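You operate a simulated robot arm through the tools that you are given. There is no shell and no other tool. Be economical: measure what you need, move in short steps, check, and stop when the job is done.

You are at the controls of a simulated two-armed robot. One attempt, no reset.

## Task
Take the rag from the gap between the rigs on the work table and lay it out flat on the clear stretch of the work table.

It is judged by the outcome, as a careful person would: the job done as asked, and still so three seconds after it is handed in. It fails if anything else is knocked over, pushed out of place, dropped, spilled or broken.

## Robot
Two 7-joint arms with two-finger parallel grippers on one trunk, on a base that drives. Base frame: it is fixed to the floor where the robot stands at the start and does not move with it; the origin is under the middle of the robot, x ahead of it, y to its left, z up; the surface under the hand at the start is at about z = 0.8. Readings come in m, degrees, newtons and seconds.
The left shoulder is at the start at [0.08, 0.131, 0.947], the right one opposite. With the tool pointing down near the work surface each hand reaches from about 0.4 to 0.86 m from the robot's upright axis, wherever it stands, measured 20 degrees to its own side. Places, roughly: clear stretch of the work table [0.5, 1, 0.8]. Payload 1.57 kg a hand.
The tool frame of a hand sits at the grasp point between the pads (the TCP): z along the fingers, y along the line on which they close. The tips reach 0.03 m beyond it. Largest opening 0.11 m; finger width 0.024, thickness 0.012; the body of the gripper, 0.048 by 0.112 m, starts 0.078 m behind the TCP.
Orientation is that of the tool frame in the base frame, as a unit quaternion [w, x, y, z]. With the fingers straight down and closing along the base's y, the tool's x points along the base's -x, its y along +y and its z along -z.

## Interface
- The arms move only by the tool step_arm. It takes "left_deltas", "right_deltas" or both (then of equal length, played together; a hand with none holds still); each is a list of rows, each a list of 6 numbers: the shift along the base's x, y, z in m, then the turn, a rotation vector about the base's x, y, z in degrees. In form: [[tx, ty, tz, rx, ry, rz], ...]. A call has 1 to 12 rows; each row is the pose to reach, as a shift and turn from the pose commanded when the call began. "left_claw" and "right_claw" are, for a hand that has rows, the gripper command, from -1 (shut) to 1 (fully open), values between in proportion, set as the call begins (left out, the last holds). Rows are played at 5 a second. More than 0.05 m and 8.6 degrees between two rows, or a gripper value outside its range, and nothing of the call is played. A pose out of reach is approached as far as the arm can. The call stops where the force on the tool passes 40 N (or 10 N more than at its start, if that is more) or the arm is blocked; 0.2 s more then pass. The fingers move at their own pace (about 0.108 m/s each) and stop on an object; they squeeze with about 37 N. The grip force told is the motor's: it shows also when the fingers shut on nothing. Time passes only in rows, and 0.2 s behind the last, so rows that repeat a pose let the fingers close. It gives the time, the measured TCP pose, the force on the tool (base axes), the opening and the grip force at its end, in the units of the frame above (readings bear some noise), with the torque about the TCP (base axes, N m) and any sound that the robot's microphone picked up.
- Cameras (640 x 400 px; columns grow to the right, rows downward): "scene" is now at [-0.058, 0.0409, 1.4213]; the picture's right is [0.45, -0.89, 0.00], its down [-0.49, -0.24, -0.84] and it looks along [0.75, 0.37, -0.55] (base axes); focal length 282 px, centre (320, 200). "left" rides on the left gripper at [0.07, -0.016, -0.141] in its tool frame; the picture's right is [0.23, 0.97, 0.00], its down [-0.86, 0.20, -0.48] and it looks along [-0.47, 0.11, 0.88] (tool axes); focal length 222 px, centre (320, 200). "right" rides on the right gripper at [0.07, 0.016, -0.141] in its tool frame; the picture's right is [-0.23, 0.97, 0.00], its down [-0.86, -0.20, -0.48] and it looks along [-0.47, -0.11, 0.88] (tool axes); focal length 222 px, centre (320, 200). There is no depth. A picture from a camera that has moved, and an enlarged one, comes with that camera's place and axes in the base frame and with its lens.
- get_image(camera): a new picture of that camera. No time passes.
- roll_base(legs): drives the robot by 1 to 6 legs, each [ahead, left, turn to the left] in m, m and degrees, along the robot's own axes; the way and the turn of a leg run together, so that a leg with both is an arc; at most 1.5 m and 180 degrees a leg. The arms and the cameras ride along, it lands a little off, and it stops where it bumps. It gives what a move gives.
- head_to(pan, tilt): turns the head with the scene camera to pan (to the left, within 109 degrees either way) and tilt (down, from -29 to 69), counted from straight ahead of the robot. It gives what a move gives.
- enlarge(camera, box): a new picture of the part [left, top, right, bottom] of that camera's present view, enlarged. No time passes.
- sign_off(): hands the job in; it is judged then, once.

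Go step by step. Nothing tells you exact positions but the pictures and the camera data: compare them with the known pose of the tool, close in by small moves and look again before you grip or let go. The budget is 120 turns and 108 pictures, counting those below and the enlarged ones. Unless the task says otherwise, let go and move clear before handing in, and close with one line.

The tools are called after "Emit:" by a JSON object that holds its "name" and its "arguments". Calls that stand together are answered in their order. step_arm: Moves the arms, as the interface text tells. Its arguments: {"type":"object","properties":{"left_deltas":{"type":"array","items":{"type":"array","items":{"type":"number"}}},"left_claw":{"type":"number"},"right_deltas":{"type":"array","items":{"type":"array","items":{"type":"number"}}},"right_claw":{"type":"number"}},"required":[]} The other tools are called the same way: roll_base (legs) drives the base; head_to (pan, tilt) turns the head that bears the scene camera; get_image (camera) takes a picture; enlarge (camera, box) takes an enlarged picture of a part of a camera's view; sign_off () hands the job in.

At the start:

```text
time_s: 0.0
left_eef_pos: [0.3427, 0.3793, 1.122]
left_tool_rot: [0.0, 0.0, 1.0, 0.0]
left_force: [-0.5, -1.0, 0.6]
left_torque: [0.0, -0.02, -0.01]
left_opening: 0.1101
left_gripper_force: 0.1
right_eef_pos: [0.5075, 0.0706, 1.1357]
right_tool_rot: [0.0, 0.001, 1.0, 0.0]
right_force: [0.3, 0.5, 0.5]
right_torque: [0.01, 0.03, -0.01]
right_opening: 0.1097
right_gripper_force: 0.1
robot x, y, heading: [0.0001, 0.0016, -0.2]
head pan, tilt: [26.5, 33.2]
```

scene: 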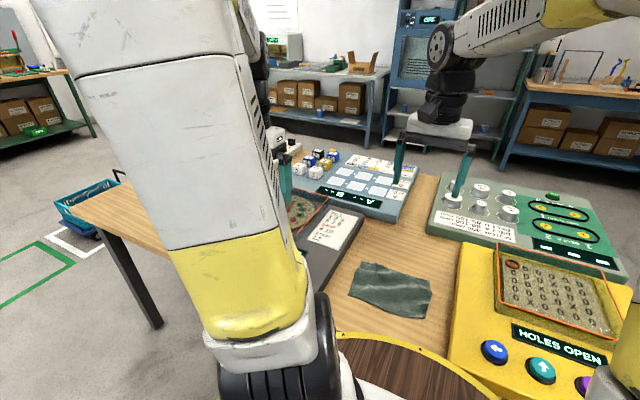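
right: 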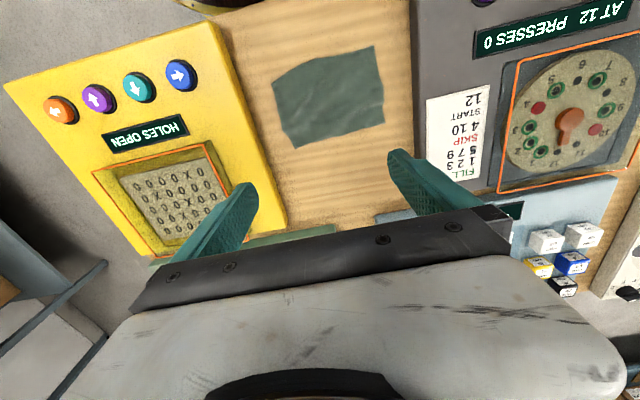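
left: 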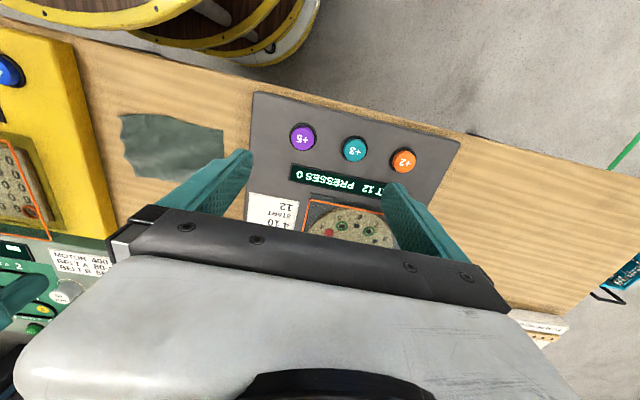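

I see the rag on bare wood between the yellow rig and the grey rig, roughly at x 0.40–0.54, y 0–0.19. I'll look closer at the rag, and at the clear stretch.

Emit:
{"name": "enlarge", "arguments": {"camera": "right", "box": [220, 0, 440, 240]}}

Emit:
{"name": "enlarge", "arguments": {"camera": "scene", "box": [320, 220, 480, 340]}}

Emit:
{"name": "head_to", "arguments": {"pan": 75, "tilt": 40}}

Emit:
{"name": "get_image", "arguments": {"camera": "scene"}}

```text
1.67 times, centred on (330, 120) of right
camera zoom: at [0.4349, 0.089, 1.2767], right [0.23, 0.97, 0.0], down [0.86, -0.2, 0.48], along [0.47, -0.11, -0.88], focal length 370 px, centre (303, 333)
```

zoom: 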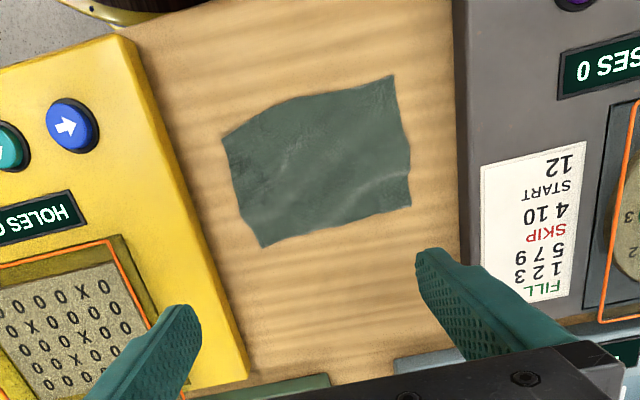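

```text
3.33 times, centred on (400, 280) of scene
camera zoom: at [-0.058, 0.0409, 1.4213], right [0.45, -0.89, 0.0], down [-0.49, -0.24, -0.84], along [0.75, 0.37, -0.55], focal length 939 px, centre (53, -67)
```

zoom: 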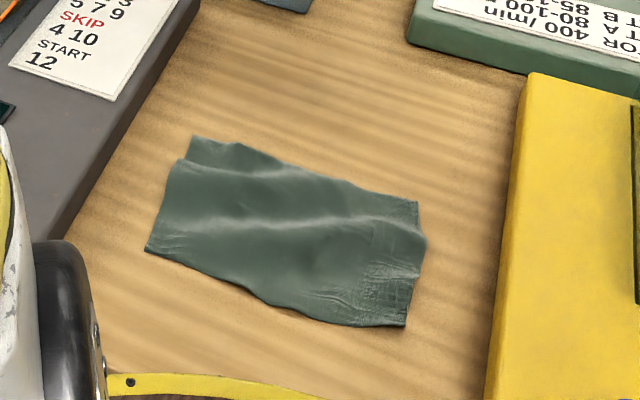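

```text
time_s: 1.2
left_eef_pos: [0.3435, 0.3786, 1.1221]
left_tool_rot: [0.001, 0.0, 1.0, 0.0]
left_force: [0.4, 0.3, 0.5]
left_torque: [0.01, 0.03, 0.01]
left_opening: 0.1102
left_gripper_force: 0.0
right_eef_pos: [0.5063, 0.0715, 1.1346]
right_tool_rot: [0.0, 0.0, 1.0, 0.0]
right_force: [-0.6, 0.3, 0.6]
right_torque: [-0.01, 0.0, -0.01]
right_opening: 0.1098
right_gripper_force: 0.0
robot x, y, heading: [0.0017, -0.002, -0.0]
head pan, tilt: [75.0, 40.0]
```

```text
102 pictures are left
camera scene: at [-0.1155, 0.0833, 1.4111], right [0.97, -0.26, 0.0], down [-0.17, -0.62, -0.77], along [0.2, 0.74, -0.64], focal length 282 px, centre (320, 200)
```

scene: 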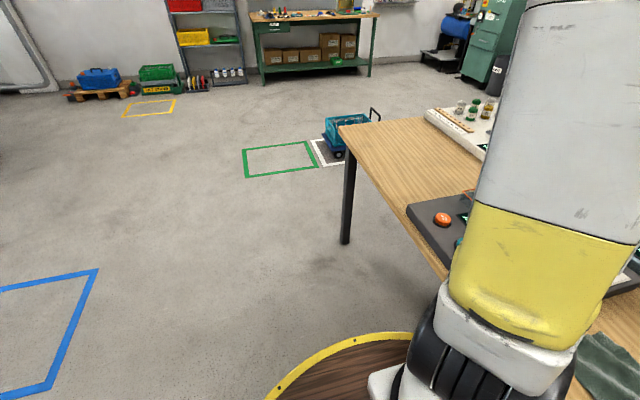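

The rag spans about x 0.41–0.55, y 0–0.195, and the clear stretch is about x 0.3–0.78, y 0.68–1.3. I plan to pinch its two far corners with both hands, so I'll bring them above it, turned so that the fingers close along x.

Emit:
{"name": "step_arm", "arguments": {"left_deltas": [[0.016, -0.018, -0.005, 0, 0, -8.2], [0.033, -0.036, -0.01, 0, 0, -16.4], [0.05, -0.055, -0.015, 0, 0, -24.5], [0.066, -0.075, -0.02, 0, 0, -32.7], [0.083, -0.095, -0.03, 0, 0, -40.9], [0.1, -0.115, -0.04, 0, 0, -49.1], [0.116, -0.135, -0.05, 0, 0, -57.3], [0.133, -0.155, -0.06, 0, 0, -65.5], [0.15, -0.175, -0.08, 0, 0, -73.6], [0.166, -0.195, -0.1, 0, 0, -81.8], [0.182, -0.209, -0.12, 0, 0, -90]], "right_deltas": [[0.002, -0.02, -0.005, 0, 0, 8.2], [0.003, -0.03, -0.01, 0, 0, 16.4], [0.005, -0.04, -0.015, 0, 0, 24.5], [0.006, -0.05, -0.02, 0, 0, 32.7], [0.008, -0.05, -0.03, 0, 0, 40.9], [0.01, -0.05, -0.04, 0, 0, 49.1], [0.012, -0.05, -0.05, 0, 0, 57.3], [0.013, -0.05, -0.06, 0, 0, 65.5], [0.015, -0.05, -0.08, 0, 0, 73.6], [0.017, -0.05, -0.1, 0, 0, 81.8], [0.018, -0.05, -0.13, 0, 0, 90]], "left_claw": -0.2, "right_claw": -0.2}}

Emit:
{"name": "head_to", "arguments": {"pan": 15, "tilt": 48}}

Emit:
{"name": "get_image", "arguments": {"camera": "scene"}}

Emit:
{"name": "get_image", "arguments": {"camera": "right"}}

Emit:
{"name": "get_image", "arguments": {"camera": "left"}}

```text
time_s: 3.6
left_eef_pos: [0.527, 0.1709, 0.9997]
left_tool_rot: [0.001, 0.707, 0.707, 0.0]
left_force: [-0.9, 0.0, -0.5]
left_torque: [0.02, -0.05, -0.02]
left_opening: 0.044
left_gripper_force: 0.1
right_eef_pos: [0.5253, 0.0226, 1.0056]
right_tool_rot: [-0.001, 0.708, -0.706, 0.001]
right_force: [-0.8, 0.5, 0.3]
right_torque: [-0.01, -0.05, -0.02]
right_opening: 0.0442
right_gripper_force: 0.0
robot x, y, heading: [-0.0004, -0.001, 0.2]
head pan, tilt: [75.0, 40.0]
```

```text
time_s: 4.9
left_eef_pos: [0.5257, 0.1704, 1.0002]
left_tool_rot: [0.0, 0.706, 0.708, 0.0]
left_force: [0.7, 0.4, -0.7]
left_torque: [0.02, 0.0, -0.01]
left_opening: 0.0442
left_gripper_force: 0.1
right_eef_pos: [0.525, 0.0221, 1.006]
right_tool_rot: [0.0, -0.707, 0.707, -0.001]
right_force: [0.3, -0.6, -0.2]
right_torque: [0.0, -0.04, 0.0]
right_opening: 0.0439
right_gripper_force: 0.0
robot x, y, heading: [-0.002, 0.0002, -0.1]
head pan, tilt: [15.0, 48.0]
```

```text
101 pictures are left
camera scene: at [-0.0614, 0.0216, 1.3996], right [0.26, -0.97, 0.0], down [-0.72, -0.19, -0.67], along [0.65, 0.17, -0.74], focal length 282 px, centre (320, 200)
```

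scene: 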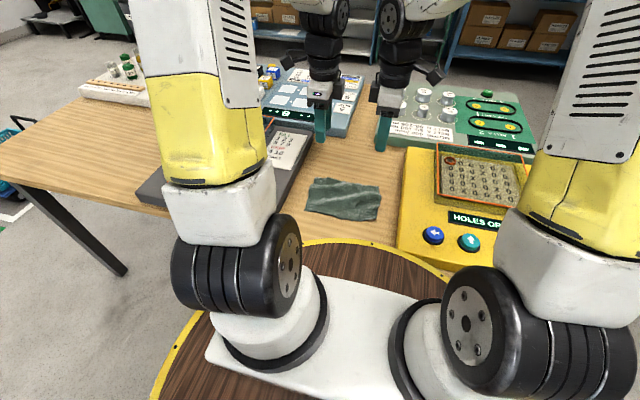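

```text
100 pictures are left
camera right: at [0.5065, -0.0465, 1.1469], right [-0.97, 0.23, 0.0], down [0.2, 0.85, 0.48], along [0.11, 0.47, -0.88], focal length 222 px, centre (320, 200)
```

right: 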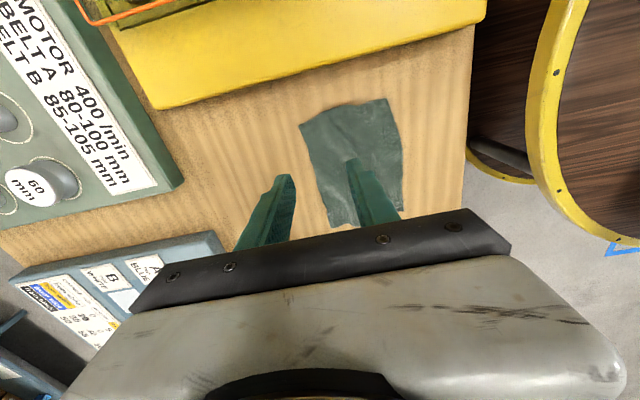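

```text
99 pictures are left
camera left: at [0.5105, 0.2392, 1.1425], right [0.97, 0.23, 0.0], down [0.2, -0.85, 0.48], along [0.11, -0.47, -0.88], focal length 222 px, centre (320, 200)
```

left: 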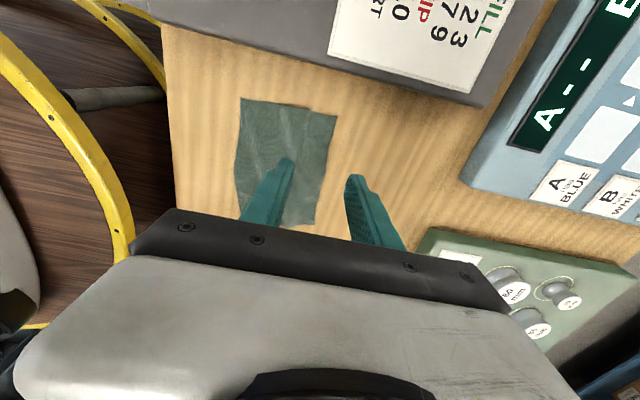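

Both hands hang over the far edge of the rag, which lies at x about 0.55. I'll narrow the fingers and lower to just above the cloth.

Emit:
{"name": "step_arm", "arguments": {"left_deltas": [[0, 0, -0.04, 0, 0, 0], [-0.001, 0, -0.08, 0, 0, 0], [-0.001, 0, -0.12, 0, 0, 0], [-0.001, 0, -0.145, 0, 0, 0], [-0.001, 0, -0.155, 0, 0, 0]], "right_deltas": [[0, 0.004, -0.04, 0, 0, 0], [0.003, 0.008, -0.08, 0, 0, 0], [0.003, 0.008, -0.12, 0, 0, 0], [0.003, 0.008, -0.15, 0, 0, 0], [0.003, 0.008, -0.161, 0, 0, 0]], "left_claw": -0.36, "right_claw": -0.36}}

Emit:
{"name": "get_image", "arguments": {"camera": "right"}}

Emit:
{"name": "get_image", "arguments": {"camera": "left"}}

Emit:
{"name": "enlarge", "arguments": {"camera": "scene", "box": [270, 80, 430, 240]}}

```text
time_s: 6.1
left_eef_pos: [0.5247, 0.1698, 0.8468]
left_tool_rot: [0.0, 0.708, 0.707, 0.0]
left_force: [-0.8, -0.2, 0.2]
left_torque: [0.05, 0.0, 0.01]
left_opening: 0.0349
left_gripper_force: 0.0
right_eef_pos: [0.5274, 0.0293, 0.845]
right_tool_rot: [0.0, 0.707, -0.707, 0.0]
right_force: [0.9, 0.0, -0.3]
right_torque: [0.03, 0.01, 0.04]
right_opening: 0.035
right_gripper_force: 0.0
robot x, y, heading: [0.0019, -0.0029, -0.0]
head pan, tilt: [15.0, 48.0]
```

```text
98 pictures are left
camera right: at [0.5082, -0.0394, 0.9862], right [-0.97, 0.23, 0.0], down [0.2, 0.86, 0.48], along [0.11, 0.47, -0.88], focal length 222 px, centre (320, 200)
```

right: 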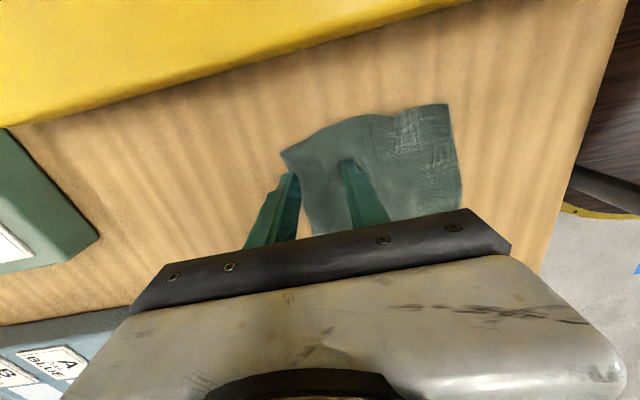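

```text
97 pictures are left
camera left: at [0.5079, 0.2386, 0.9892], right [0.97, 0.23, 0.0], down [0.2, -0.86, 0.48], along [0.11, -0.47, -0.88], focal length 222 px, centre (320, 200)
```

left: 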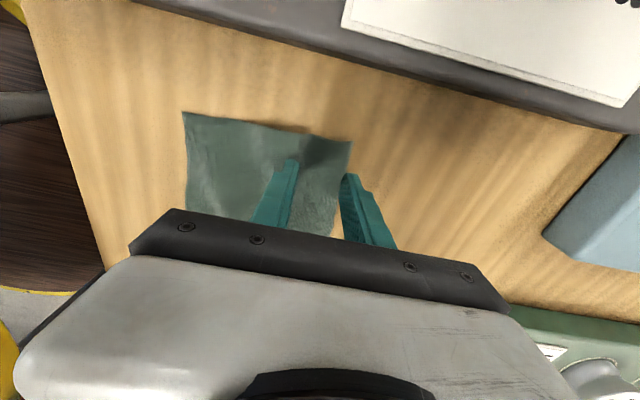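

```text
2.50 times, centred on (350, 160) of scene
camera zoom: at [-0.0616, 0.0215, 1.3996], right [0.26, -0.97, 0.0], down [-0.72, -0.19, -0.67], along [0.65, 0.17, -0.74], focal length 704 px, centre (245, 300)
```

zoom: 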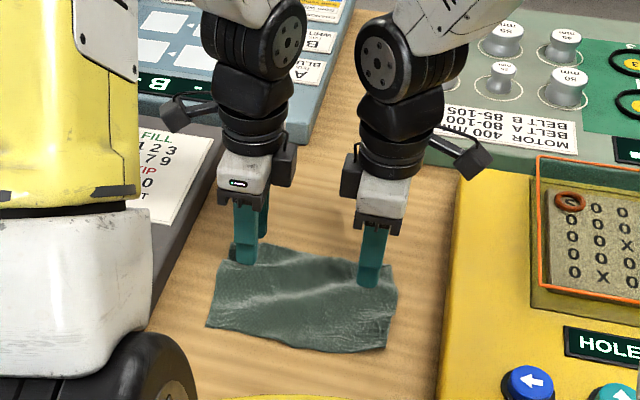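

The outer fingers sit just at the rag's far edge. I'll shift both hands slightly toward me and lower the tips onto the cloth.

Emit:
{"name": "step_arm", "arguments": {"left_deltas": [[-0.006, 0, -0.006, 0, 0, 0], [-0.006, 0, -0.01, 0, 0, 0], [-0.006, 0, -0.014, 0, 0, 0], [-0.006, 0, -0.017, 0, 0, 0]], "right_deltas": [[-0.006, 0, -0.006, 0, 0, 0], [-0.006, 0, -0.01, 0, 0, 0], [-0.006, 0, -0.013, 0, 0, 0], [-0.006, 0, -0.016, 0, 0, 0]]}}

Emit:
{"name": "get_image", "arguments": {"camera": "right"}}

Emit:
{"name": "get_image", "arguments": {"camera": "left"}}

```text
time_s: 7.2
left_eef_pos: [0.5193, 0.1704, 0.8315]
left_tool_rot: [0.001, 0.708, 0.706, 0.001]
left_force: [0.1, 0.9, 3.9]
left_torque: [0.05, -0.05, 0.0]
left_opening: 0.0345
left_gripper_force: 0.1
right_eef_pos: [0.5232, 0.0286, 0.8314]
right_tool_rot: [-0.003, 0.707, -0.707, 0.001]
right_force: [-0.7, -1.1, 10.9]
right_torque: [-0.06, 0.03, -0.02]
right_opening: 0.0343
right_gripper_force: 0.0
robot x, y, heading: [-0.0025, 0.0017, -0.2]
head pan, tilt: [15.0, 48.0]
stopped in row 4 (right hand): the force on the tool passed its limit at 42 N (the readings are from after the stop); the commanded pose is now the measured one
```

```text
95 pictures are left
camera right: at [0.5038, -0.0393, 0.9725], right [-0.97, 0.23, 0.0], down [0.2, 0.85, 0.48], along [0.11, 0.47, -0.88], focal length 222 px, centre (320, 200)
```

right: 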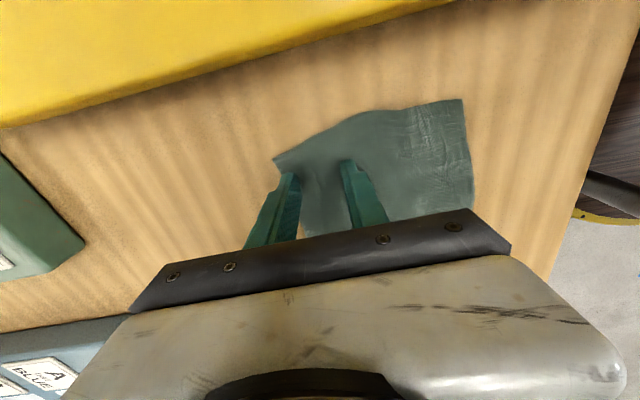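

```text
94 pictures are left
camera left: at [0.5026, 0.2391, 0.9734], right [0.97, 0.23, 0.0], down [0.2, -0.86, 0.48], along [0.11, -0.47, -0.88], focal length 222 px, centre (320, 200)
```

left: 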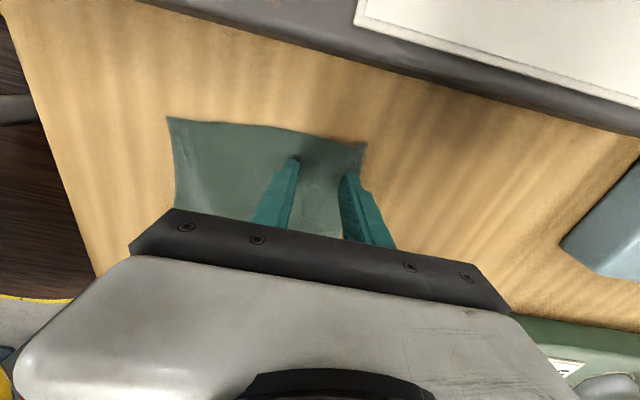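

The tips are in contact on both sides. I'll close both grippers in place.

Emit:
{"name": "step_arm", "arguments": {"left_deltas": [[0, 0, 0, 0, 0, 0], [0, 0, 0, 0, 0, 0], [0, 0, 0, 0, 0, 0]], "right_deltas": [[0, 0, 0, 0, 0, 0], [0, 0, 0, 0, 0, 0], [0, 0, 0, 0, 0, 0]], "left_claw": -1, "right_claw": -1}}

Emit:
{"name": "get_image", "arguments": {"camera": "right"}}

Emit:
{"name": "get_image", "arguments": {"camera": "left"}}

```text
time_s: 8.0
left_eef_pos: [0.5185, 0.1698, 0.8311]
left_tool_rot: [0.001, 0.708, 0.707, 0.001]
left_force: [-2.7, -0.5, 10.4]
left_torque: [-0.02, 0.03, -0.01]
left_opening: 0.0021
left_gripper_force: 23.6
right_eef_pos: [0.5219, 0.0296, 0.8313]
right_tool_rot: [-0.002, 0.707, -0.707, 0.001]
right_force: [4.6, 0.5, 14.2]
right_torque: [-0.04, -0.18, 0.01]
right_opening: 0.0024
right_gripper_force: 24.5
robot x, y, heading: [0.0015, -0.003, 0.2]
head pan, tilt: [15.0, 48.0]
```

```text
93 pictures are left
camera right: at [0.5039, -0.0391, 0.9725], right [-0.97, 0.23, 0.0], down [0.2, 0.85, 0.48], along [0.11, 0.47, -0.88], focal length 222 px, centre (320, 200)
```

right: 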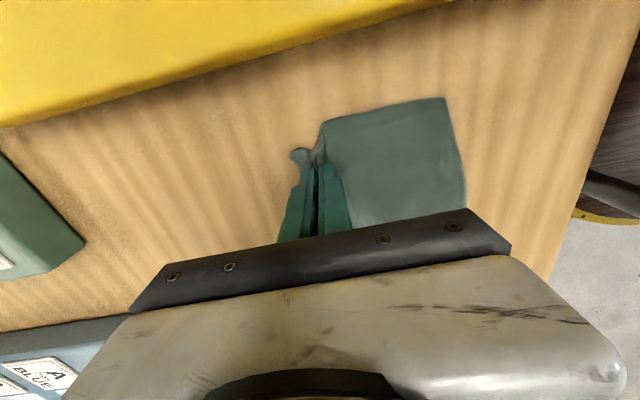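

```text
92 pictures are left
camera left: at [0.5024, 0.2391, 0.9733], right [0.97, 0.23, 0.0], down [0.2, -0.86, 0.48], along [0.11, -0.47, -0.88], focal length 222 px, centre (320, 200)
```

left: 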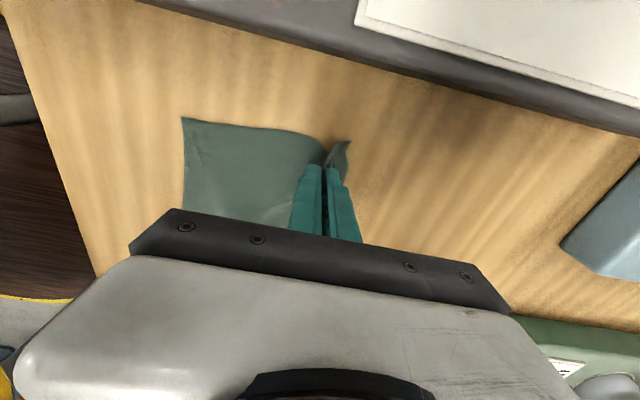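

Both pinches gathered a fold of cloth. Now I'll lift both hands straight up together.

Emit:
{"name": "step_arm", "arguments": {"left_deltas": [[0, 0, 0.02, 0, 0, 0], [0, 0, 0.05, 0, 0, 0], [0, 0, 0.09, 0, 0, 0], [0, 0, 0.13, 0, 0, 0], [0, 0, 0.17, 0, 0, 0], [0, 0, 0.21, 0, 0, 0], [0, 0, 0.25, 0, 0, 0], [0, 0, 0.25, 0, 0, 0]], "right_deltas": [[0, 0, 0.02, 0, 0, 0], [0, 0, 0.05, 0, 0, 0], [0, 0, 0.09, 0, 0, 0], [0, 0, 0.13, 0, 0, 0], [0, 0, 0.17, 0, 0, 0], [0, 0, 0.21, 0, 0, 0], [0, 0, 0.25, 0, 0, 0], [0, 0, 0.25, 0, 0, 0]]}}

Emit:
{"name": "get_image", "arguments": {"camera": "scene"}}

Emit:
{"name": "get_image", "arguments": {"camera": "right"}}

```text
time_s: 9.8
left_eef_pos: [0.5189, 0.1707, 1.0837]
left_tool_rot: [0.0, 0.708, 0.706, 0.0]
left_force: [-0.2, 0.0, 0.1]
left_torque: [0.0, -0.03, 0.01]
left_opening: 0.0021
left_gripper_force: 23.7
right_eef_pos: [0.5231, 0.0301, 1.0808]
right_tool_rot: [0.001, -0.707, 0.708, -0.001]
right_force: [-0.2, -0.7, 0.3]
right_torque: [0.02, -0.01, 0.02]
right_opening: 0.0024
right_gripper_force: 23.6
robot x, y, heading: [-0.0022, 0.0, -0.0]
head pan, tilt: [15.0, 48.0]
```

```text
91 pictures are left
camera scene: at [-0.0615, 0.0215, 1.3996], right [0.26, -0.97, 0.0], down [-0.72, -0.19, -0.67], along [0.65, 0.17, -0.74], focal length 282 px, centre (320, 200)
```

scene: 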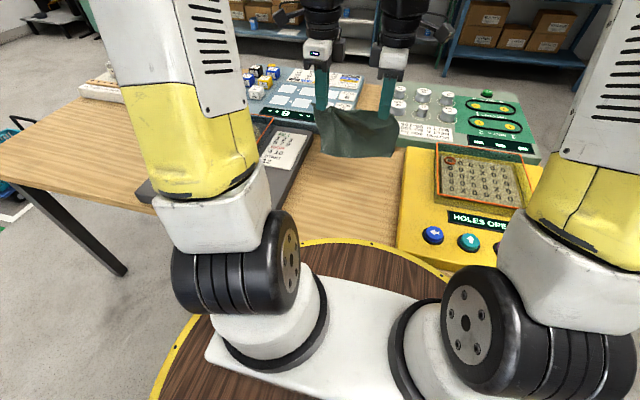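

```text
90 pictures are left
camera right: at [0.5033, -0.0395, 1.2217], right [-0.97, 0.23, 0.0], down [0.2, 0.85, 0.48], along [0.11, 0.47, -0.88], focal length 222 px, centre (320, 200)
```

right: 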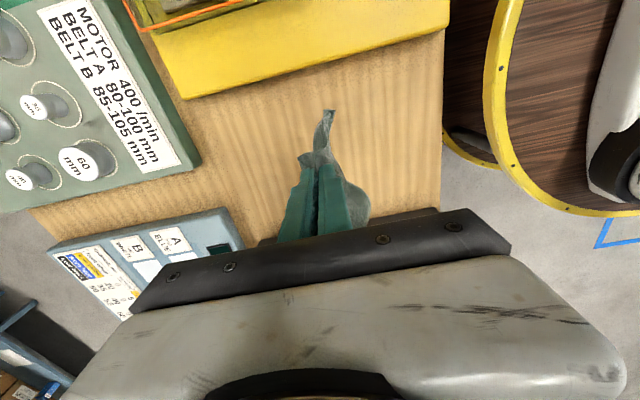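

The rag hangs nicely between both hands, well clear of the rigs. I'll back off slightly and drive left to the clear stretch.

Emit:
{"name": "roll_base", "arguments": {"legs": [[-0.06, 0, 0], [0, 0.45, 0], [0, 0.45, 0]]}}

Emit:
{"name": "get_image", "arguments": {"camera": "scene"}}

Emit:
{"name": "get_image", "arguments": {"camera": "left"}}

```text
time_s: 15.5
left_eef_pos: [0.4587, 1.0873, 1.0824]
left_tool_rot: [0.0, 0.707, 0.707, 0.0]
left_force: [-0.1, 0.3, 0.1]
left_torque: [-0.01, -0.03, 0.0]
left_opening: 0.0021
left_gripper_force: 23.6
right_eef_pos: [0.4628, 0.9427, 1.0793]
right_tool_rot: [-0.002, 0.707, -0.707, 0.001]
right_force: [-0.8, 0.8, 0.4]
right_torque: [0.01, 0.04, 0.0]
right_opening: 0.0025
right_gripper_force: 23.8
robot x, y, heading: [-0.0644, 0.9151, 0.0]
head pan, tilt: [15.0, 48.0]
```

```text
89 pictures are left
camera scene: at [-0.122, 0.9356, 1.3996], right [0.26, -0.97, 0.0], down [-0.72, -0.19, -0.67], along [0.65, 0.17, -0.74], focal length 282 px, centre (320, 200)
```

scene: 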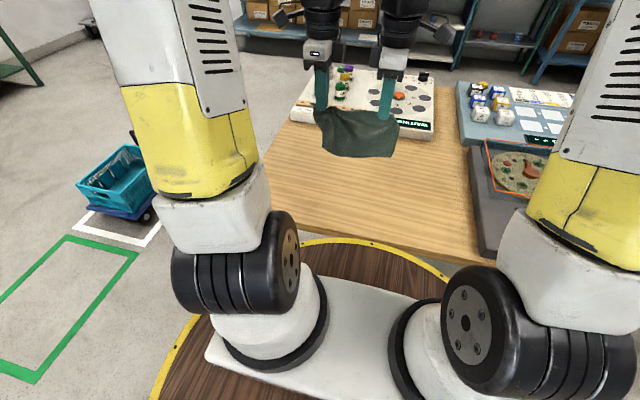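

```text
88 pictures are left
camera left: at [0.4423, 1.1549, 1.2247], right [0.97, 0.23, 0.0], down [0.2, -0.86, 0.48], along [0.11, -0.47, -0.88], focal length 222 px, centre (320, 200)
```

left: 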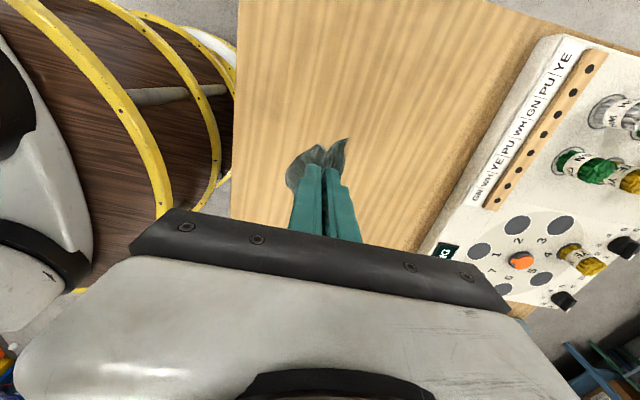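

I'm over the clear stretch, with bare wood from x 0.31 to 0.8 around y 0.7–1.3. I'll lower until the hem touches, then draw the hands away from me while lowering, so the rag lays out behind them.

Emit:
{"name": "step_arm", "arguments": {"left_deltas": [[0, 0, -0.04, 0, 0, 0], [0, 0, -0.08, 0, 0, 0], [0, 0.002, -0.11, 0, 0, 0], [0.005, 0.003, -0.13, 0, 0, 0], [0.02, 0.003, -0.145, 0, 0, 0], [0.037, 0.003, -0.16, 0, 0, 0], [0.055, 0.003, -0.177, 0, 0, 0], [0.075, 0.003, -0.195, 0, 0, 0], [0.095, 0.003, -0.213, 0, 0, 0], [0.112, 0.003, -0.228, 0, 0, 0], [0.125, 0.003, -0.238, 0, 0, 0]], "right_deltas": [[0, 0, -0.04, 0, 0, 0], [0, 0, -0.08, 0, 0, 0], [0, -0.002, -0.11, 0, 0, 0], [0.005, -0.003, -0.13, 0, 0, 0], [0.02, -0.003, -0.145, 0, 0, 0], [0.037, -0.003, -0.16, 0, 0, 0], [0.055, -0.003, -0.177, 0, 0, 0], [0.075, -0.003, -0.195, 0, 0, 0], [0.095, -0.003, -0.213, 0, 0, 0], [0.112, -0.003, -0.228, 0, 0, 0], [0.125, -0.003, -0.238, 0, 0, 0]]}}

Emit:
{"name": "get_image", "arguments": {"camera": "left"}}

Emit:
{"name": "enlarge", "arguments": {"camera": "scene", "box": [260, 60, 460, 240]}}

```text
time_s: 17.9
left_eef_pos: [0.5847, 1.0889, 0.8445]
left_tool_rot: [0.0, 0.707, 0.707, 0.0]
left_force: [0.8, -1.2, -0.1]
left_torque: [-0.06, -0.05, 0.0]
left_opening: 0.0022
left_gripper_force: 23.7
right_eef_pos: [0.5874, 0.9403, 0.8408]
right_tool_rot: [0.001, -0.707, 0.707, -0.002]
right_force: [-1.1, 0.9, 0.2]
right_torque: [0.02, -0.03, -0.02]
right_opening: 0.0024
right_gripper_force: 23.7
robot x, y, heading: [-0.0607, 0.9119, 0.2]
head pan, tilt: [15.0, 48.0]
```

```text
87 pictures are left
camera left: at [0.5682, 1.1576, 0.9857], right [0.97, 0.23, 0.0], down [0.2, -0.86, 0.48], along [0.11, -0.47, -0.88], focal length 222 px, centre (320, 200)
```

left: 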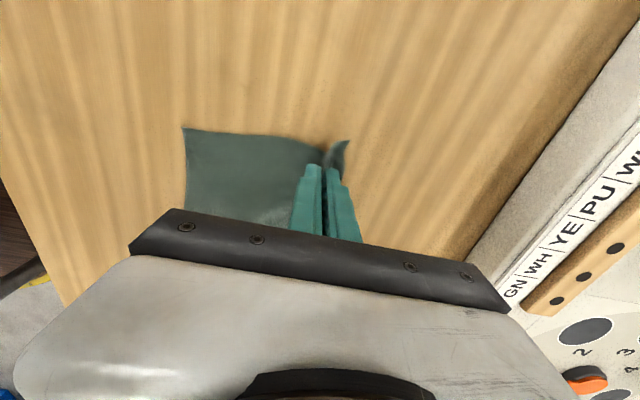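

```text
2.22 times, centred on (360, 150) of scene
camera zoom: at [-0.1223, 0.9357, 1.3996], right [0.26, -0.97, 0.0], down [-0.72, -0.19, -0.67], along [0.65, 0.17, -0.74], focal length 626 px, centre (231, 311)
```

zoom: 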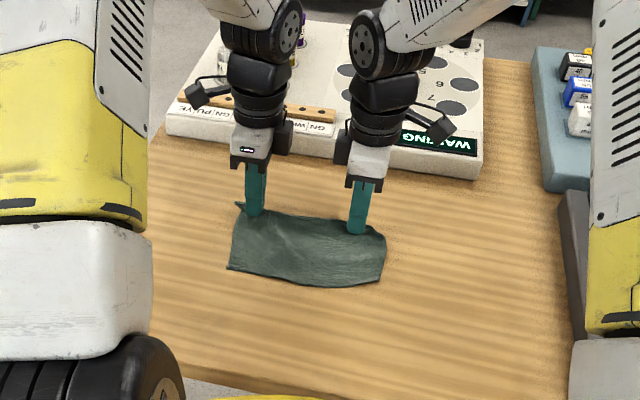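

The rag is laid out behind the hands. I'll draw it a touch further and lower, then open partway so the fingers spread the pinched fold.

Emit:
{"name": "step_arm", "arguments": {"left_deltas": [[0.006, 0, -0.006, 0, 0, 0], [0.012, 0, -0.011, 0, 0, 0]], "right_deltas": [[0.006, 0, -0.004, 0, 0, 0], [0.012, 0, -0.008, 0, 0, 0]]}}

Emit:
{"name": "step_arm", "arguments": {"left_deltas": [[0, 0, 0, 0, 0, 0], [0, 0, 0, 0, 0, 0]], "right_deltas": [[0, 0, 0, 0, 0, 0], [0, 0, 0, 0, 0, 0]], "left_claw": -0.4, "right_claw": -0.4}}

Emit:
{"name": "get_image", "arguments": {"camera": "left"}}

Emit:
{"name": "get_image", "arguments": {"camera": "right"}}

Emit:
{"name": "enlarge", "arguments": {"camera": "scene", "box": [300, 100, 420, 200]}}

```text
time_s: 18.5
left_eef_pos: [0.5951, 1.0897, 0.833]
left_tool_rot: [0.001, 0.707, 0.707, 0.002]
left_force: [0.6, -2.0, 0.9]
left_torque: [-0.04, -0.01, -0.02]
left_opening: 0.002
left_gripper_force: 23.8
right_eef_pos: [0.5987, 0.9395, 0.8339]
right_tool_rot: [0.002, -0.706, 0.708, -0.001]
right_force: [-0.4, 1.3, 0.0]
right_torque: [0.05, 0.02, -0.02]
right_opening: 0.0025
right_gripper_force: 24.2
robot x, y, heading: [-0.0587, 0.9144, 0.2]
head pan, tilt: [15.0, 48.0]
```

```text
time_s: 19.1
left_eef_pos: [0.5962, 1.0895, 0.8348]
left_tool_rot: [0.0, 0.707, 0.707, 0.0]
left_force: [1.1, -0.9, -0.1]
left_torque: [-0.07, 0.02, 0.01]
left_opening: 0.033
left_gripper_force: 0.0
right_eef_pos: [0.5995, 0.9403, 0.8336]
right_tool_rot: [0.0, -0.707, 0.707, -0.002]
right_force: [-0.1, -0.3, 0.6]
right_torque: [-0.05, 0.04, 0.0]
right_opening: 0.0331
right_gripper_force: 0.1
robot x, y, heading: [-0.0588, 0.9179, -0.0]
head pan, tilt: [15.0, 48.0]
```

```text
85 pictures are left
camera left: at [0.5792, 1.1583, 0.9754], right [0.97, 0.23, 0.0], down [0.2, -0.86, 0.48], along [0.11, -0.47, -0.88], focal length 222 px, centre (320, 200)
```

left: 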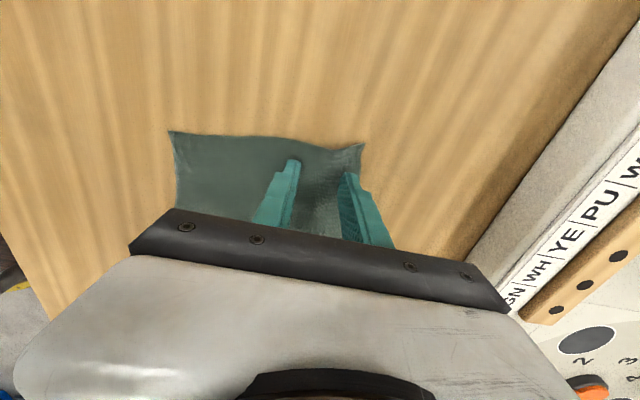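

```text
84 pictures are left
camera right: at [0.5803, 0.8716, 0.9744], right [-0.97, 0.23, 0.0], down [0.2, 0.85, 0.48], along [0.11, 0.47, -0.88], focal length 222 px, centre (320, 200)
```

right: 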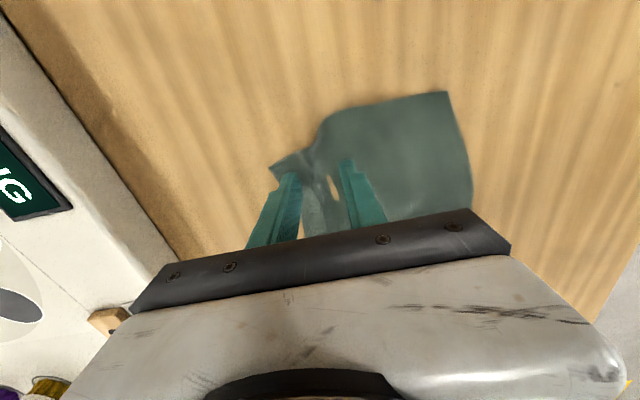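

```text
4.00 times, centred on (360, 150) of scene
camera zoom: at [-0.1218, 0.9357, 1.3996], right [0.26, -0.97, 0.0], down [-0.72, -0.19, -0.67], along [0.65, 0.17, -0.74], focal length 1126 px, centre (160, 400)
```

zoom: 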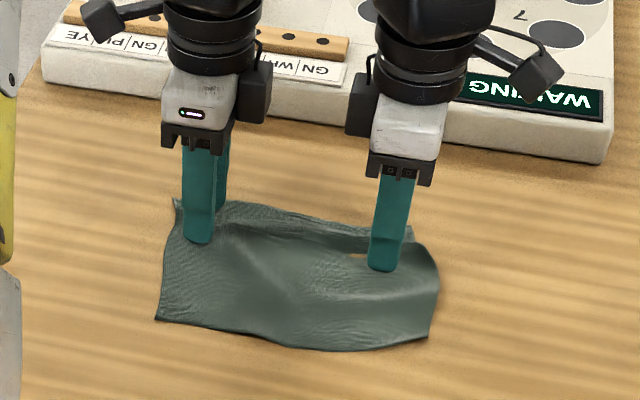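

It's nearly flat, with a remaining fold at the right far corner. I'll lift both hands and look from above.

Emit:
{"name": "step_arm", "arguments": {"left_deltas": [[0, 0, 0.01, 0, 0, 0], [0, 0, 0.04, 0, 0, 0], [0, 0.03, 0.08, 0, 0, 0], [0, 0.07, 0.11, 0, 0, 0], [0, 0.11, 0.13, 0, 0, 0]], "right_deltas": [[0, 0, 0.01, 0, 0, 0], [0, 0, 0.04, 0, 0, 0], [0, -0.03, 0.08, 0, 0, 0], [0, -0.06, 0.12, 0, 0, 0], [0, -0.08, 0.15, 0, 0, 0]]}}

Emit:
{"name": "get_image", "arguments": {"camera": "right"}}

Emit:
{"name": "enlarge", "arguments": {"camera": "scene", "box": [300, 100, 420, 200]}}

```text
time_s: 20.3
left_eef_pos: [0.5955, 1.1997, 0.9611]
left_tool_rot: [0.0, 0.707, 0.707, -0.001]
left_force: [0.7, 0.3, -0.8]
left_torque: [0.0, 0.01, 0.02]
left_opening: 0.0332
left_gripper_force: 0.0
right_eef_pos: [0.5997, 0.8608, 0.9836]
right_tool_rot: [-0.001, 0.707, -0.707, 0.0]
right_force: [0.7, 0.8, 0.3]
right_torque: [0.04, 0.0, -0.02]
right_opening: 0.0332
right_gripper_force: 0.0
robot x, y, heading: [-0.0609, 0.916, -0.1]
head pan, tilt: [15.0, 48.0]
```

```text
82 pictures are left
camera right: at [0.5806, 0.791, 1.1251], right [-0.97, 0.23, 0.0], down [0.2, 0.85, 0.48], along [0.11, 0.47, -0.88], focal length 222 px, centre (320, 200)
```

right: 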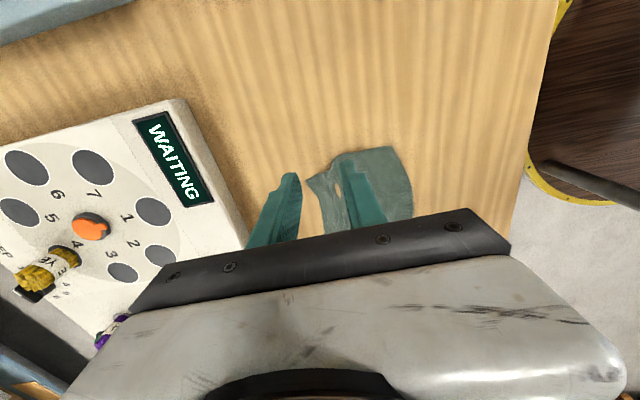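

```text
4.00 times, centred on (360, 150) of scene
camera zoom: at [-0.1216, 0.9356, 1.3996], right [0.26, -0.97, 0.0], down [-0.72, -0.19, -0.67], along [0.65, 0.17, -0.74], focal length 1126 px, centre (160, 400)
```

zoom: 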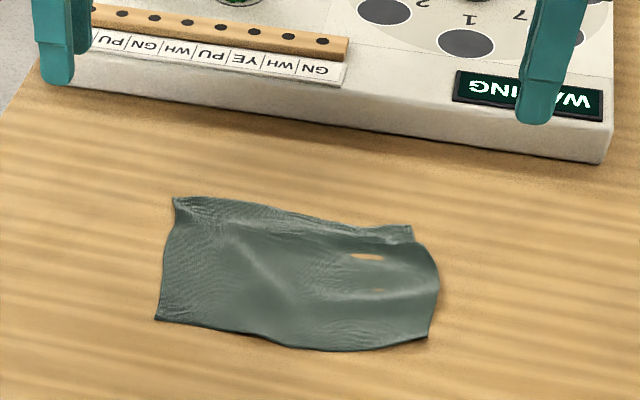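

The rag lies on the table with a small pleat near its far right edge. I'll look from the left wrist, and move the right hand out for a better look.

Emit:
{"name": "step_arm", "arguments": {"right_deltas": [[-0.03, -0.03, 0, 0, 0, 0], [-0.06, -0.07, 0, 0, 0, 0], [-0.06, -0.11, 0, 0, 0, 0]], "left_deltas": [[0, 0.02, 0, 0, 0, 0], [0, 0.03, 0, 0, 0, 0], [0, 0.03, 0, 0, 0, 0]]}}

Emit:
{"name": "enlarge", "arguments": {"camera": "right", "box": [260, 100, 460, 230]}}

Emit:
{"name": "enlarge", "arguments": {"camera": "left", "box": [180, 80, 420, 240]}}

```text
time_s: 21.1
left_eef_pos: [0.5951, 1.2301, 0.9621]
left_tool_rot: [0.0, 0.707, 0.707, 0.0]
left_force: [0.6, 0.3, -0.5]
left_torque: [-0.02, 0.03, 0.0]
left_opening: 0.0334
left_gripper_force: 0.0
right_eef_pos: [0.5378, 0.7491, 0.9866]
right_tool_rot: [-0.001, 0.707, -0.707, 0.001]
right_force: [-1.0, 0.1, 0.2]
right_torque: [-0.03, 0.04, -0.03]
right_opening: 0.0329
right_gripper_force: 0.1
robot x, y, heading: [-0.0624, 0.9104, 0.1]
head pan, tilt: [15.0, 48.0]
```

```text
3.08 times, centred on (360, 165) of right
camera zoom: at [0.5198, 0.6807, 1.1267], right [-0.97, 0.23, 0.0], down [0.2, 0.85, 0.48], along [0.11, 0.47, -0.88], focal length 684 px, centre (197, 308)
```

zoom: 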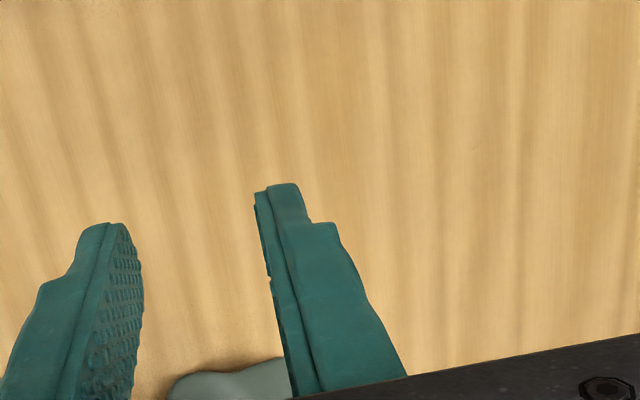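

```text
2.50 times, centred on (300, 160) of left
camera zoom: at [0.5789, 1.2986, 1.1037], right [0.97, 0.23, 0.0], down [0.2, -0.85, 0.48], along [0.11, -0.47, -0.88], focal length 555 px, centre (370, 300)
```

zoom: 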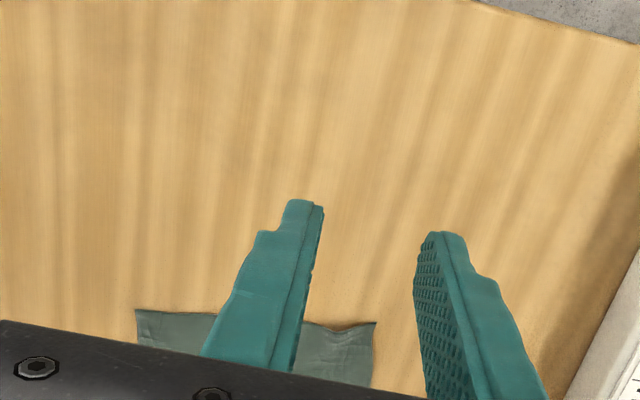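

The wrist views miss the rag from here; I'll raise the left hand and bring its camera over the rag.

Emit:
{"name": "step_arm", "arguments": {"left_deltas": [[0.01, 0, 0.04, 0, 0, 0], [0.03, -0.04, 0.07, 0, 0, 0], [0.05, -0.085, 0.1, 0, 0, 0], [0.06, -0.13, 0.1, 0, 0, 0], [0.07, -0.17, 0.1, 0, 0, 0]]}}

Emit:
{"name": "enlarge", "arguments": {"camera": "left", "box": [140, 60, 380, 240]}}

```text
refused: row 2 steps farther than a row can; nothing moved
```

```text
2.22 times, centred on (260, 150) of left
camera zoom: at [0.5789, 1.2986, 1.1037], right [0.97, 0.23, 0.0], down [0.2, -0.85, 0.48], along [0.11, -0.47, -0.88], focal length 494 px, centre (453, 311)
```

zoom: 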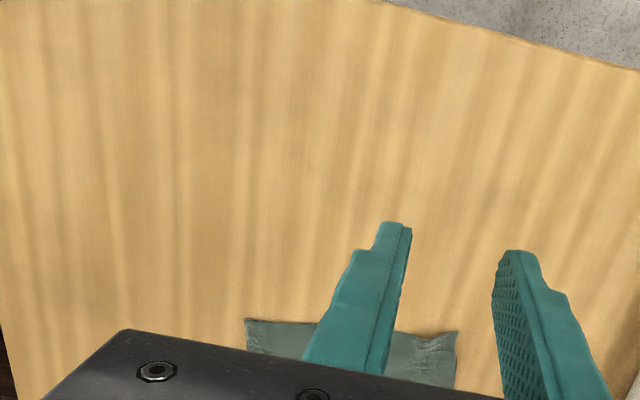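

That move was refused for a row too long; I'll repeat it in smaller rows.

Emit:
{"name": "step_arm", "arguments": {"left_deltas": [[0.01, 0, 0.04, 0, 0, 0], [0.02, -0.03, 0.07, 0, 0, 0], [0.035, -0.06, 0.1, 0, 0, 0], [0.045, -0.1, 0.1, 0, 0, 0], [0.06, -0.14, 0.1, 0, 0, 0], [0.07, -0.17, 0.1, 0, 0, 0]]}}

Emit:
{"name": "enlarge", "arguments": {"camera": "left", "box": [140, 60, 380, 240]}}

```text
time_s: 22.5
left_eef_pos: [0.6672, 1.0587, 1.0636]
left_tool_rot: [0.0, 0.707, 0.707, 0.0]
left_force: [0.1, -0.1, 0.0]
left_torque: [-0.01, -0.03, 0.01]
left_opening: 0.0331
left_gripper_force: 0.1
right_eef_pos: [0.5388, 0.7492, 0.9852]
right_tool_rot: [0.001, -0.707, 0.707, -0.002]
right_force: [1.3, 0.9, 0.5]
right_torque: [-0.05, -0.02, -0.02]
right_opening: 0.0329
right_gripper_force: 0.1
robot x, y, heading: [-0.0574, 0.915, 0.2]
head pan, tilt: [15.0, 48.0]
```

```text
2.22 times, centred on (260, 150) of left
camera zoom: at [0.651, 1.1276, 1.2066], right [0.97, 0.23, 0.0], down [0.2, -0.85, 0.48], along [0.11, -0.47, -0.88], focal length 494 px, centre (453, 311)
```

zoom: 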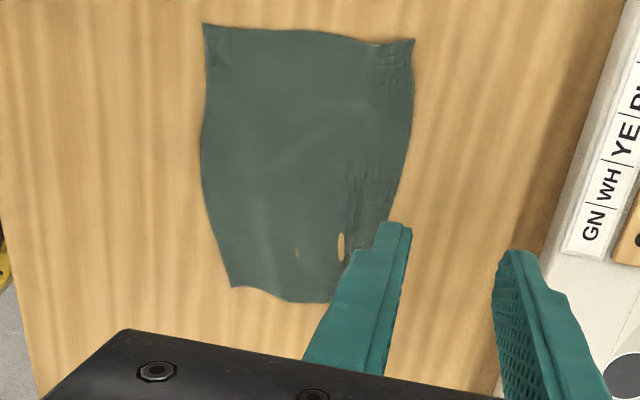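

Most of the rag is flat (x 0.48–0.62, y 0.89–1.12). I'll shift the camera to see the far right corner.

Emit:
{"name": "step_arm", "arguments": {"left_deltas": [[0.03, -0.03, 0, 0, 0, 0], [0.06, -0.06, 0, 0, 0, 0], [0.06, -0.1, 0, 0, 0, 0]]}}

Emit:
{"name": "enlarge", "arguments": {"camera": "left", "box": [100, 20, 340, 200]}}

```text
time_s: 23.3
left_eef_pos: [0.7243, 0.9588, 1.065]
left_tool_rot: [-0.001, 0.707, 0.707, -0.001]
left_force: [0.3, 0.8, -0.5]
left_torque: [-0.05, -0.04, 0.0]
left_opening: 0.0329
left_gripper_force: 0.0
right_eef_pos: [0.5403, 0.7493, 0.9846]
right_tool_rot: [-0.001, 0.707, -0.707, 0.001]
right_force: [-0.4, -0.1, 0.1]
right_torque: [-0.06, 0.0, -0.02]
right_opening: 0.0327
right_gripper_force: 0.1
robot x, y, heading: [-0.0595, 0.9133, 0.0]
head pan, tilt: [15.0, 48.0]
```

```text
2.22 times, centred on (220, 110) of left
camera zoom: at [0.7073, 1.0274, 1.2069], right [0.97, 0.23, 0.0], down [0.2, -0.86, 0.48], along [0.11, -0.47, -0.88], focal length 494 px, centre (542, 400)
```

zoom: 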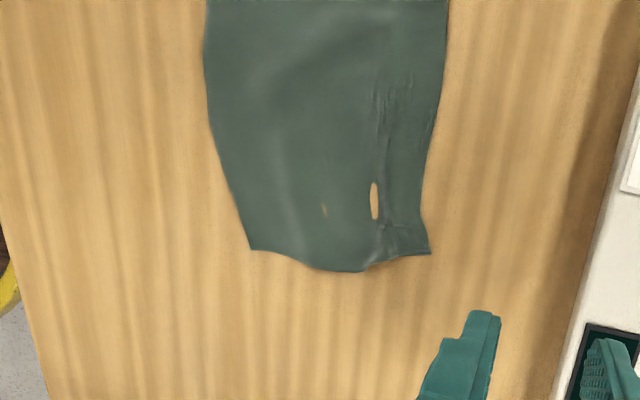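

The right edge measures about 0.14 m wide, so the rag is fully spread with only a shallow wrinkle. I'll move the left hand clear and check the final state from the head.

Emit:
{"name": "step_arm", "arguments": {"left_deltas": [[-0.03, 0.03, 0.02, 0, 0, 0], [-0.06, 0.07, 0.03, 0, 0, 0], [-0.09, 0.11, 0.03, 0, 0, 0], [-0.12, 0.15, 0.03, 0, 0, 0], [-0.15, 0.19, 0.03, 0, 0, 0], [-0.18, 0.23, 0.03, 0, 0, 0], [-0.2, 0.27, 0.03, 0, 0, 0]], "right_deltas": [[-0.02, -0.01, 0.04, 0, 0, 0], [-0.03, -0.02, 0.08, 0, 0, 0], [-0.04, -0.03, 0.1, 0, 0, 0], [-0.05, -0.04, 0.1, 0, 0, 0], [-0.05, -0.04, 0.1, 0, 0, 0], [-0.05, -0.04, 0.1, 0, 0, 0], [-0.05, -0.04, 0.1, 0, 0, 0]]}}

Emit:
{"name": "enlarge", "arguments": {"camera": "scene", "box": [310, 125, 410, 195]}}

Emit:
{"name": "get_image", "arguments": {"camera": "scene"}}

```text
refused: row 2 steps farther than a row can; nothing moved
```

```text
5.71 times, centred on (360, 160) of scene
camera zoom: at [-0.1219, 0.936, 1.3996], right [0.26, -0.97, 0.0], down [-0.72, -0.19, -0.67], along [0.65, 0.17, -0.74], focal length 1609 px, centre (91, 429)
```

zoom: 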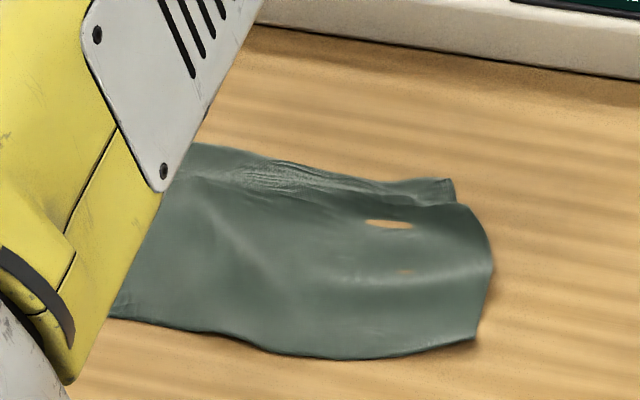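

```text
74 pictures are left
camera scene: at [-0.1219, 0.936, 1.3996], right [0.26, -0.97, 0.0], down [-0.72, -0.19, -0.67], along [0.65, 0.17, -0.74], focal length 282 px, centre (320, 200)
```

scene: 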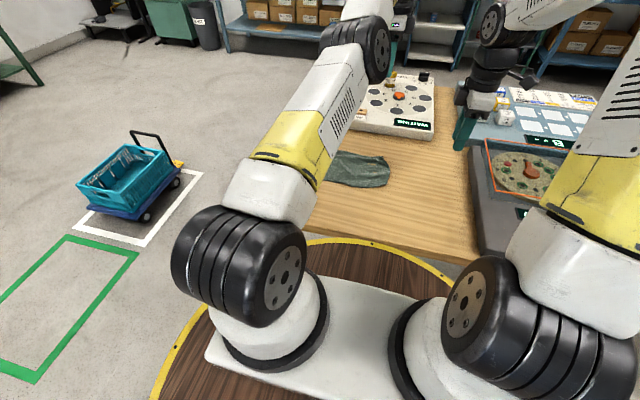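

The rag has only mild waves, with a small pleat by the far right corner. I'll clear the left hand and bring the closed right fingers over that corner, to pull it gently outward.

Emit:
{"name": "step_arm", "arguments": {"left_deltas": [[-0.02, 0.03, 0.02, 0, 0, 0], [-0.04, 0.06, 0.03, 0, 0, 0], [-0.06, 0.1, 0.03, 0, 0, 0], [-0.08, 0.14, 0.03, 0, 0, 0], [-0.1, 0.18, 0.03, 0, 0, 0], [-0.12, 0.22, 0.03, 0, 0, 0], [-0.14, 0.26, 0.03, 0, 0, 0], [-0.16, 0.29, 0.03, 0, 0, 0]], "right_deltas": [[0, 0, 0, 0, 0, 0], [0, 0, 0, 0, 0, 0], [0, 0.02, 0, 0, 0, 0], [0.02, 0.05, 0, 0, 0, 0], [0.04, 0.09, 0, 0, 0, 0], [0.06, 0.13, 0, 0, 0, 0], [0.08, 0.165, -0.03, 0, 0, 0], [0.088, 0.18, -0.07, 0, 0, 0]], "right_claw": -1}}

Emit:
{"name": "get_image", "arguments": {"camera": "right"}}

Emit:
{"name": "enlarge", "arguments": {"camera": "scene", "box": [300, 110, 420, 200]}}

```text
refused: row 7 steps farther than a row can; nothing moved
```

```text
73 pictures are left
camera right: at [0.52, 0.6808, 1.1265], right [-0.97, 0.23, 0.0], down [0.2, 0.85, 0.48], along [0.11, 0.47, -0.88], focal length 222 px, centre (320, 200)
```

right: 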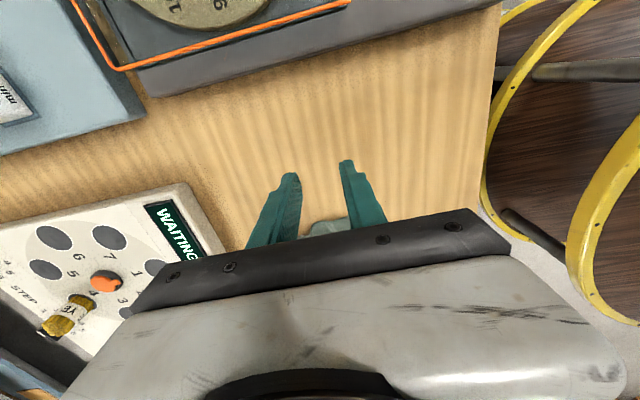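

```text
4.44 times, centred on (360, 155) of scene
camera zoom: at [-0.1219, 0.936, 1.3996], right [0.26, -0.97, 0.0], down [-0.72, -0.19, -0.67], along [0.65, 0.17, -0.74], focal length 1251 px, centre (142, 400)
```

zoom: 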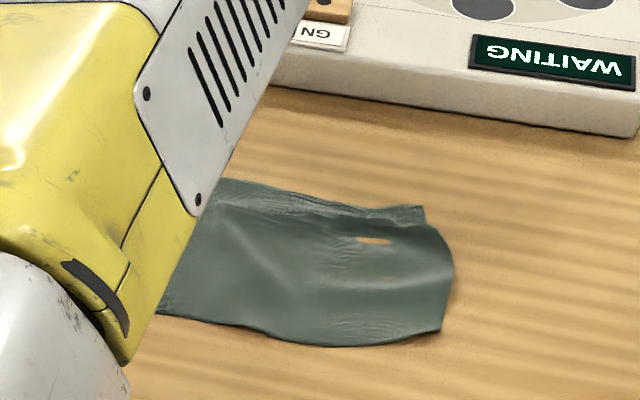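

Nothing moved, since one row was too long; I'll repeat it with shorter rows.

Emit:
{"name": "step_arm", "arguments": {"left_deltas": [[-0.02, 0.03, 0.02, 0, 0, 0], [-0.04, 0.06, 0.03, 0, 0, 0], [-0.06, 0.1, 0.03, 0, 0, 0], [-0.08, 0.14, 0.03, 0, 0, 0], [-0.1, 0.18, 0.03, 0, 0, 0], [-0.12, 0.22, 0.03, 0, 0, 0], [-0.14, 0.25, 0.03, 0, 0, 0], [-0.15, 0.28, 0.03, 0, 0, 0], [-0.15, 0.28, 0.03, 0, 0, 0]], "right_deltas": [[0, 0, 0, 0, 0, 0], [0, 0, 0, 0, 0, 0], [0, 0.02, 0, 0, 0, 0], [0.02, 0.05, 0, 0, 0, 0], [0.04, 0.09, 0, 0, 0, 0], [0.06, 0.125, 0, 0, 0, 0], [0.08, 0.155, -0.02, 0, 0, 0], [0.088, 0.175, -0.05, 0, 0, 0], [0.088, 0.18, -0.08, 0, 0, 0]], "right_claw": -1}}

Emit:
{"name": "get_image", "arguments": {"camera": "right"}}

Emit:
{"name": "enlarge", "arguments": {"camera": "scene", "box": [300, 110, 420, 200]}}

```text
time_s: 25.3
left_eef_pos: [0.6802, 1.255, 1.1316]
left_tool_rot: [0.0, 0.707, 0.707, 0.0]
left_force: [0.3, 0.2, 0.3]
left_torque: [0.01, 0.01, -0.01]
left_opening: 0.0331
left_gripper_force: 0.1
left hand out of reach, approached as far as the arm can: row 1, 2, 3, 4, 5, 6, 7, 8, 9
right_eef_pos: [0.6256, 0.9303, 0.905]
right_tool_rot: [-0.001, 0.707, -0.707, 0.001]
right_force: [-0.3, 0.7, -0.1]
right_torque: [0.05, 0.01, -0.01]
right_opening: 0.0
right_gripper_force: 21.4
robot x, y, heading: [-0.0578, 0.9133, 0.0]
head pan, tilt: [15.0, 48.0]
```

```text
71 pictures are left
camera right: at [0.6061, 0.8615, 1.0462], right [-0.97, 0.23, 0.0], down [0.2, 0.85, 0.48], along [0.11, 0.47, -0.88], focal length 222 px, centre (320, 200)
```

right: 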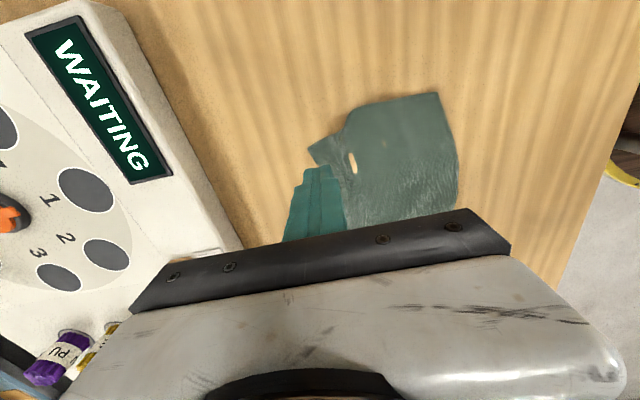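

```text
4.44 times, centred on (360, 155) of scene
camera zoom: at [-0.122, 0.9356, 1.3996], right [0.26, -0.97, 0.0], down [-0.72, -0.19, -0.67], along [0.65, 0.17, -0.74], focal length 1251 px, centre (142, 400)
```

zoom: 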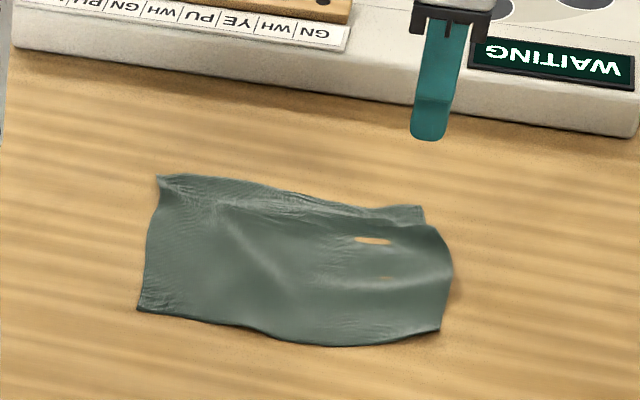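

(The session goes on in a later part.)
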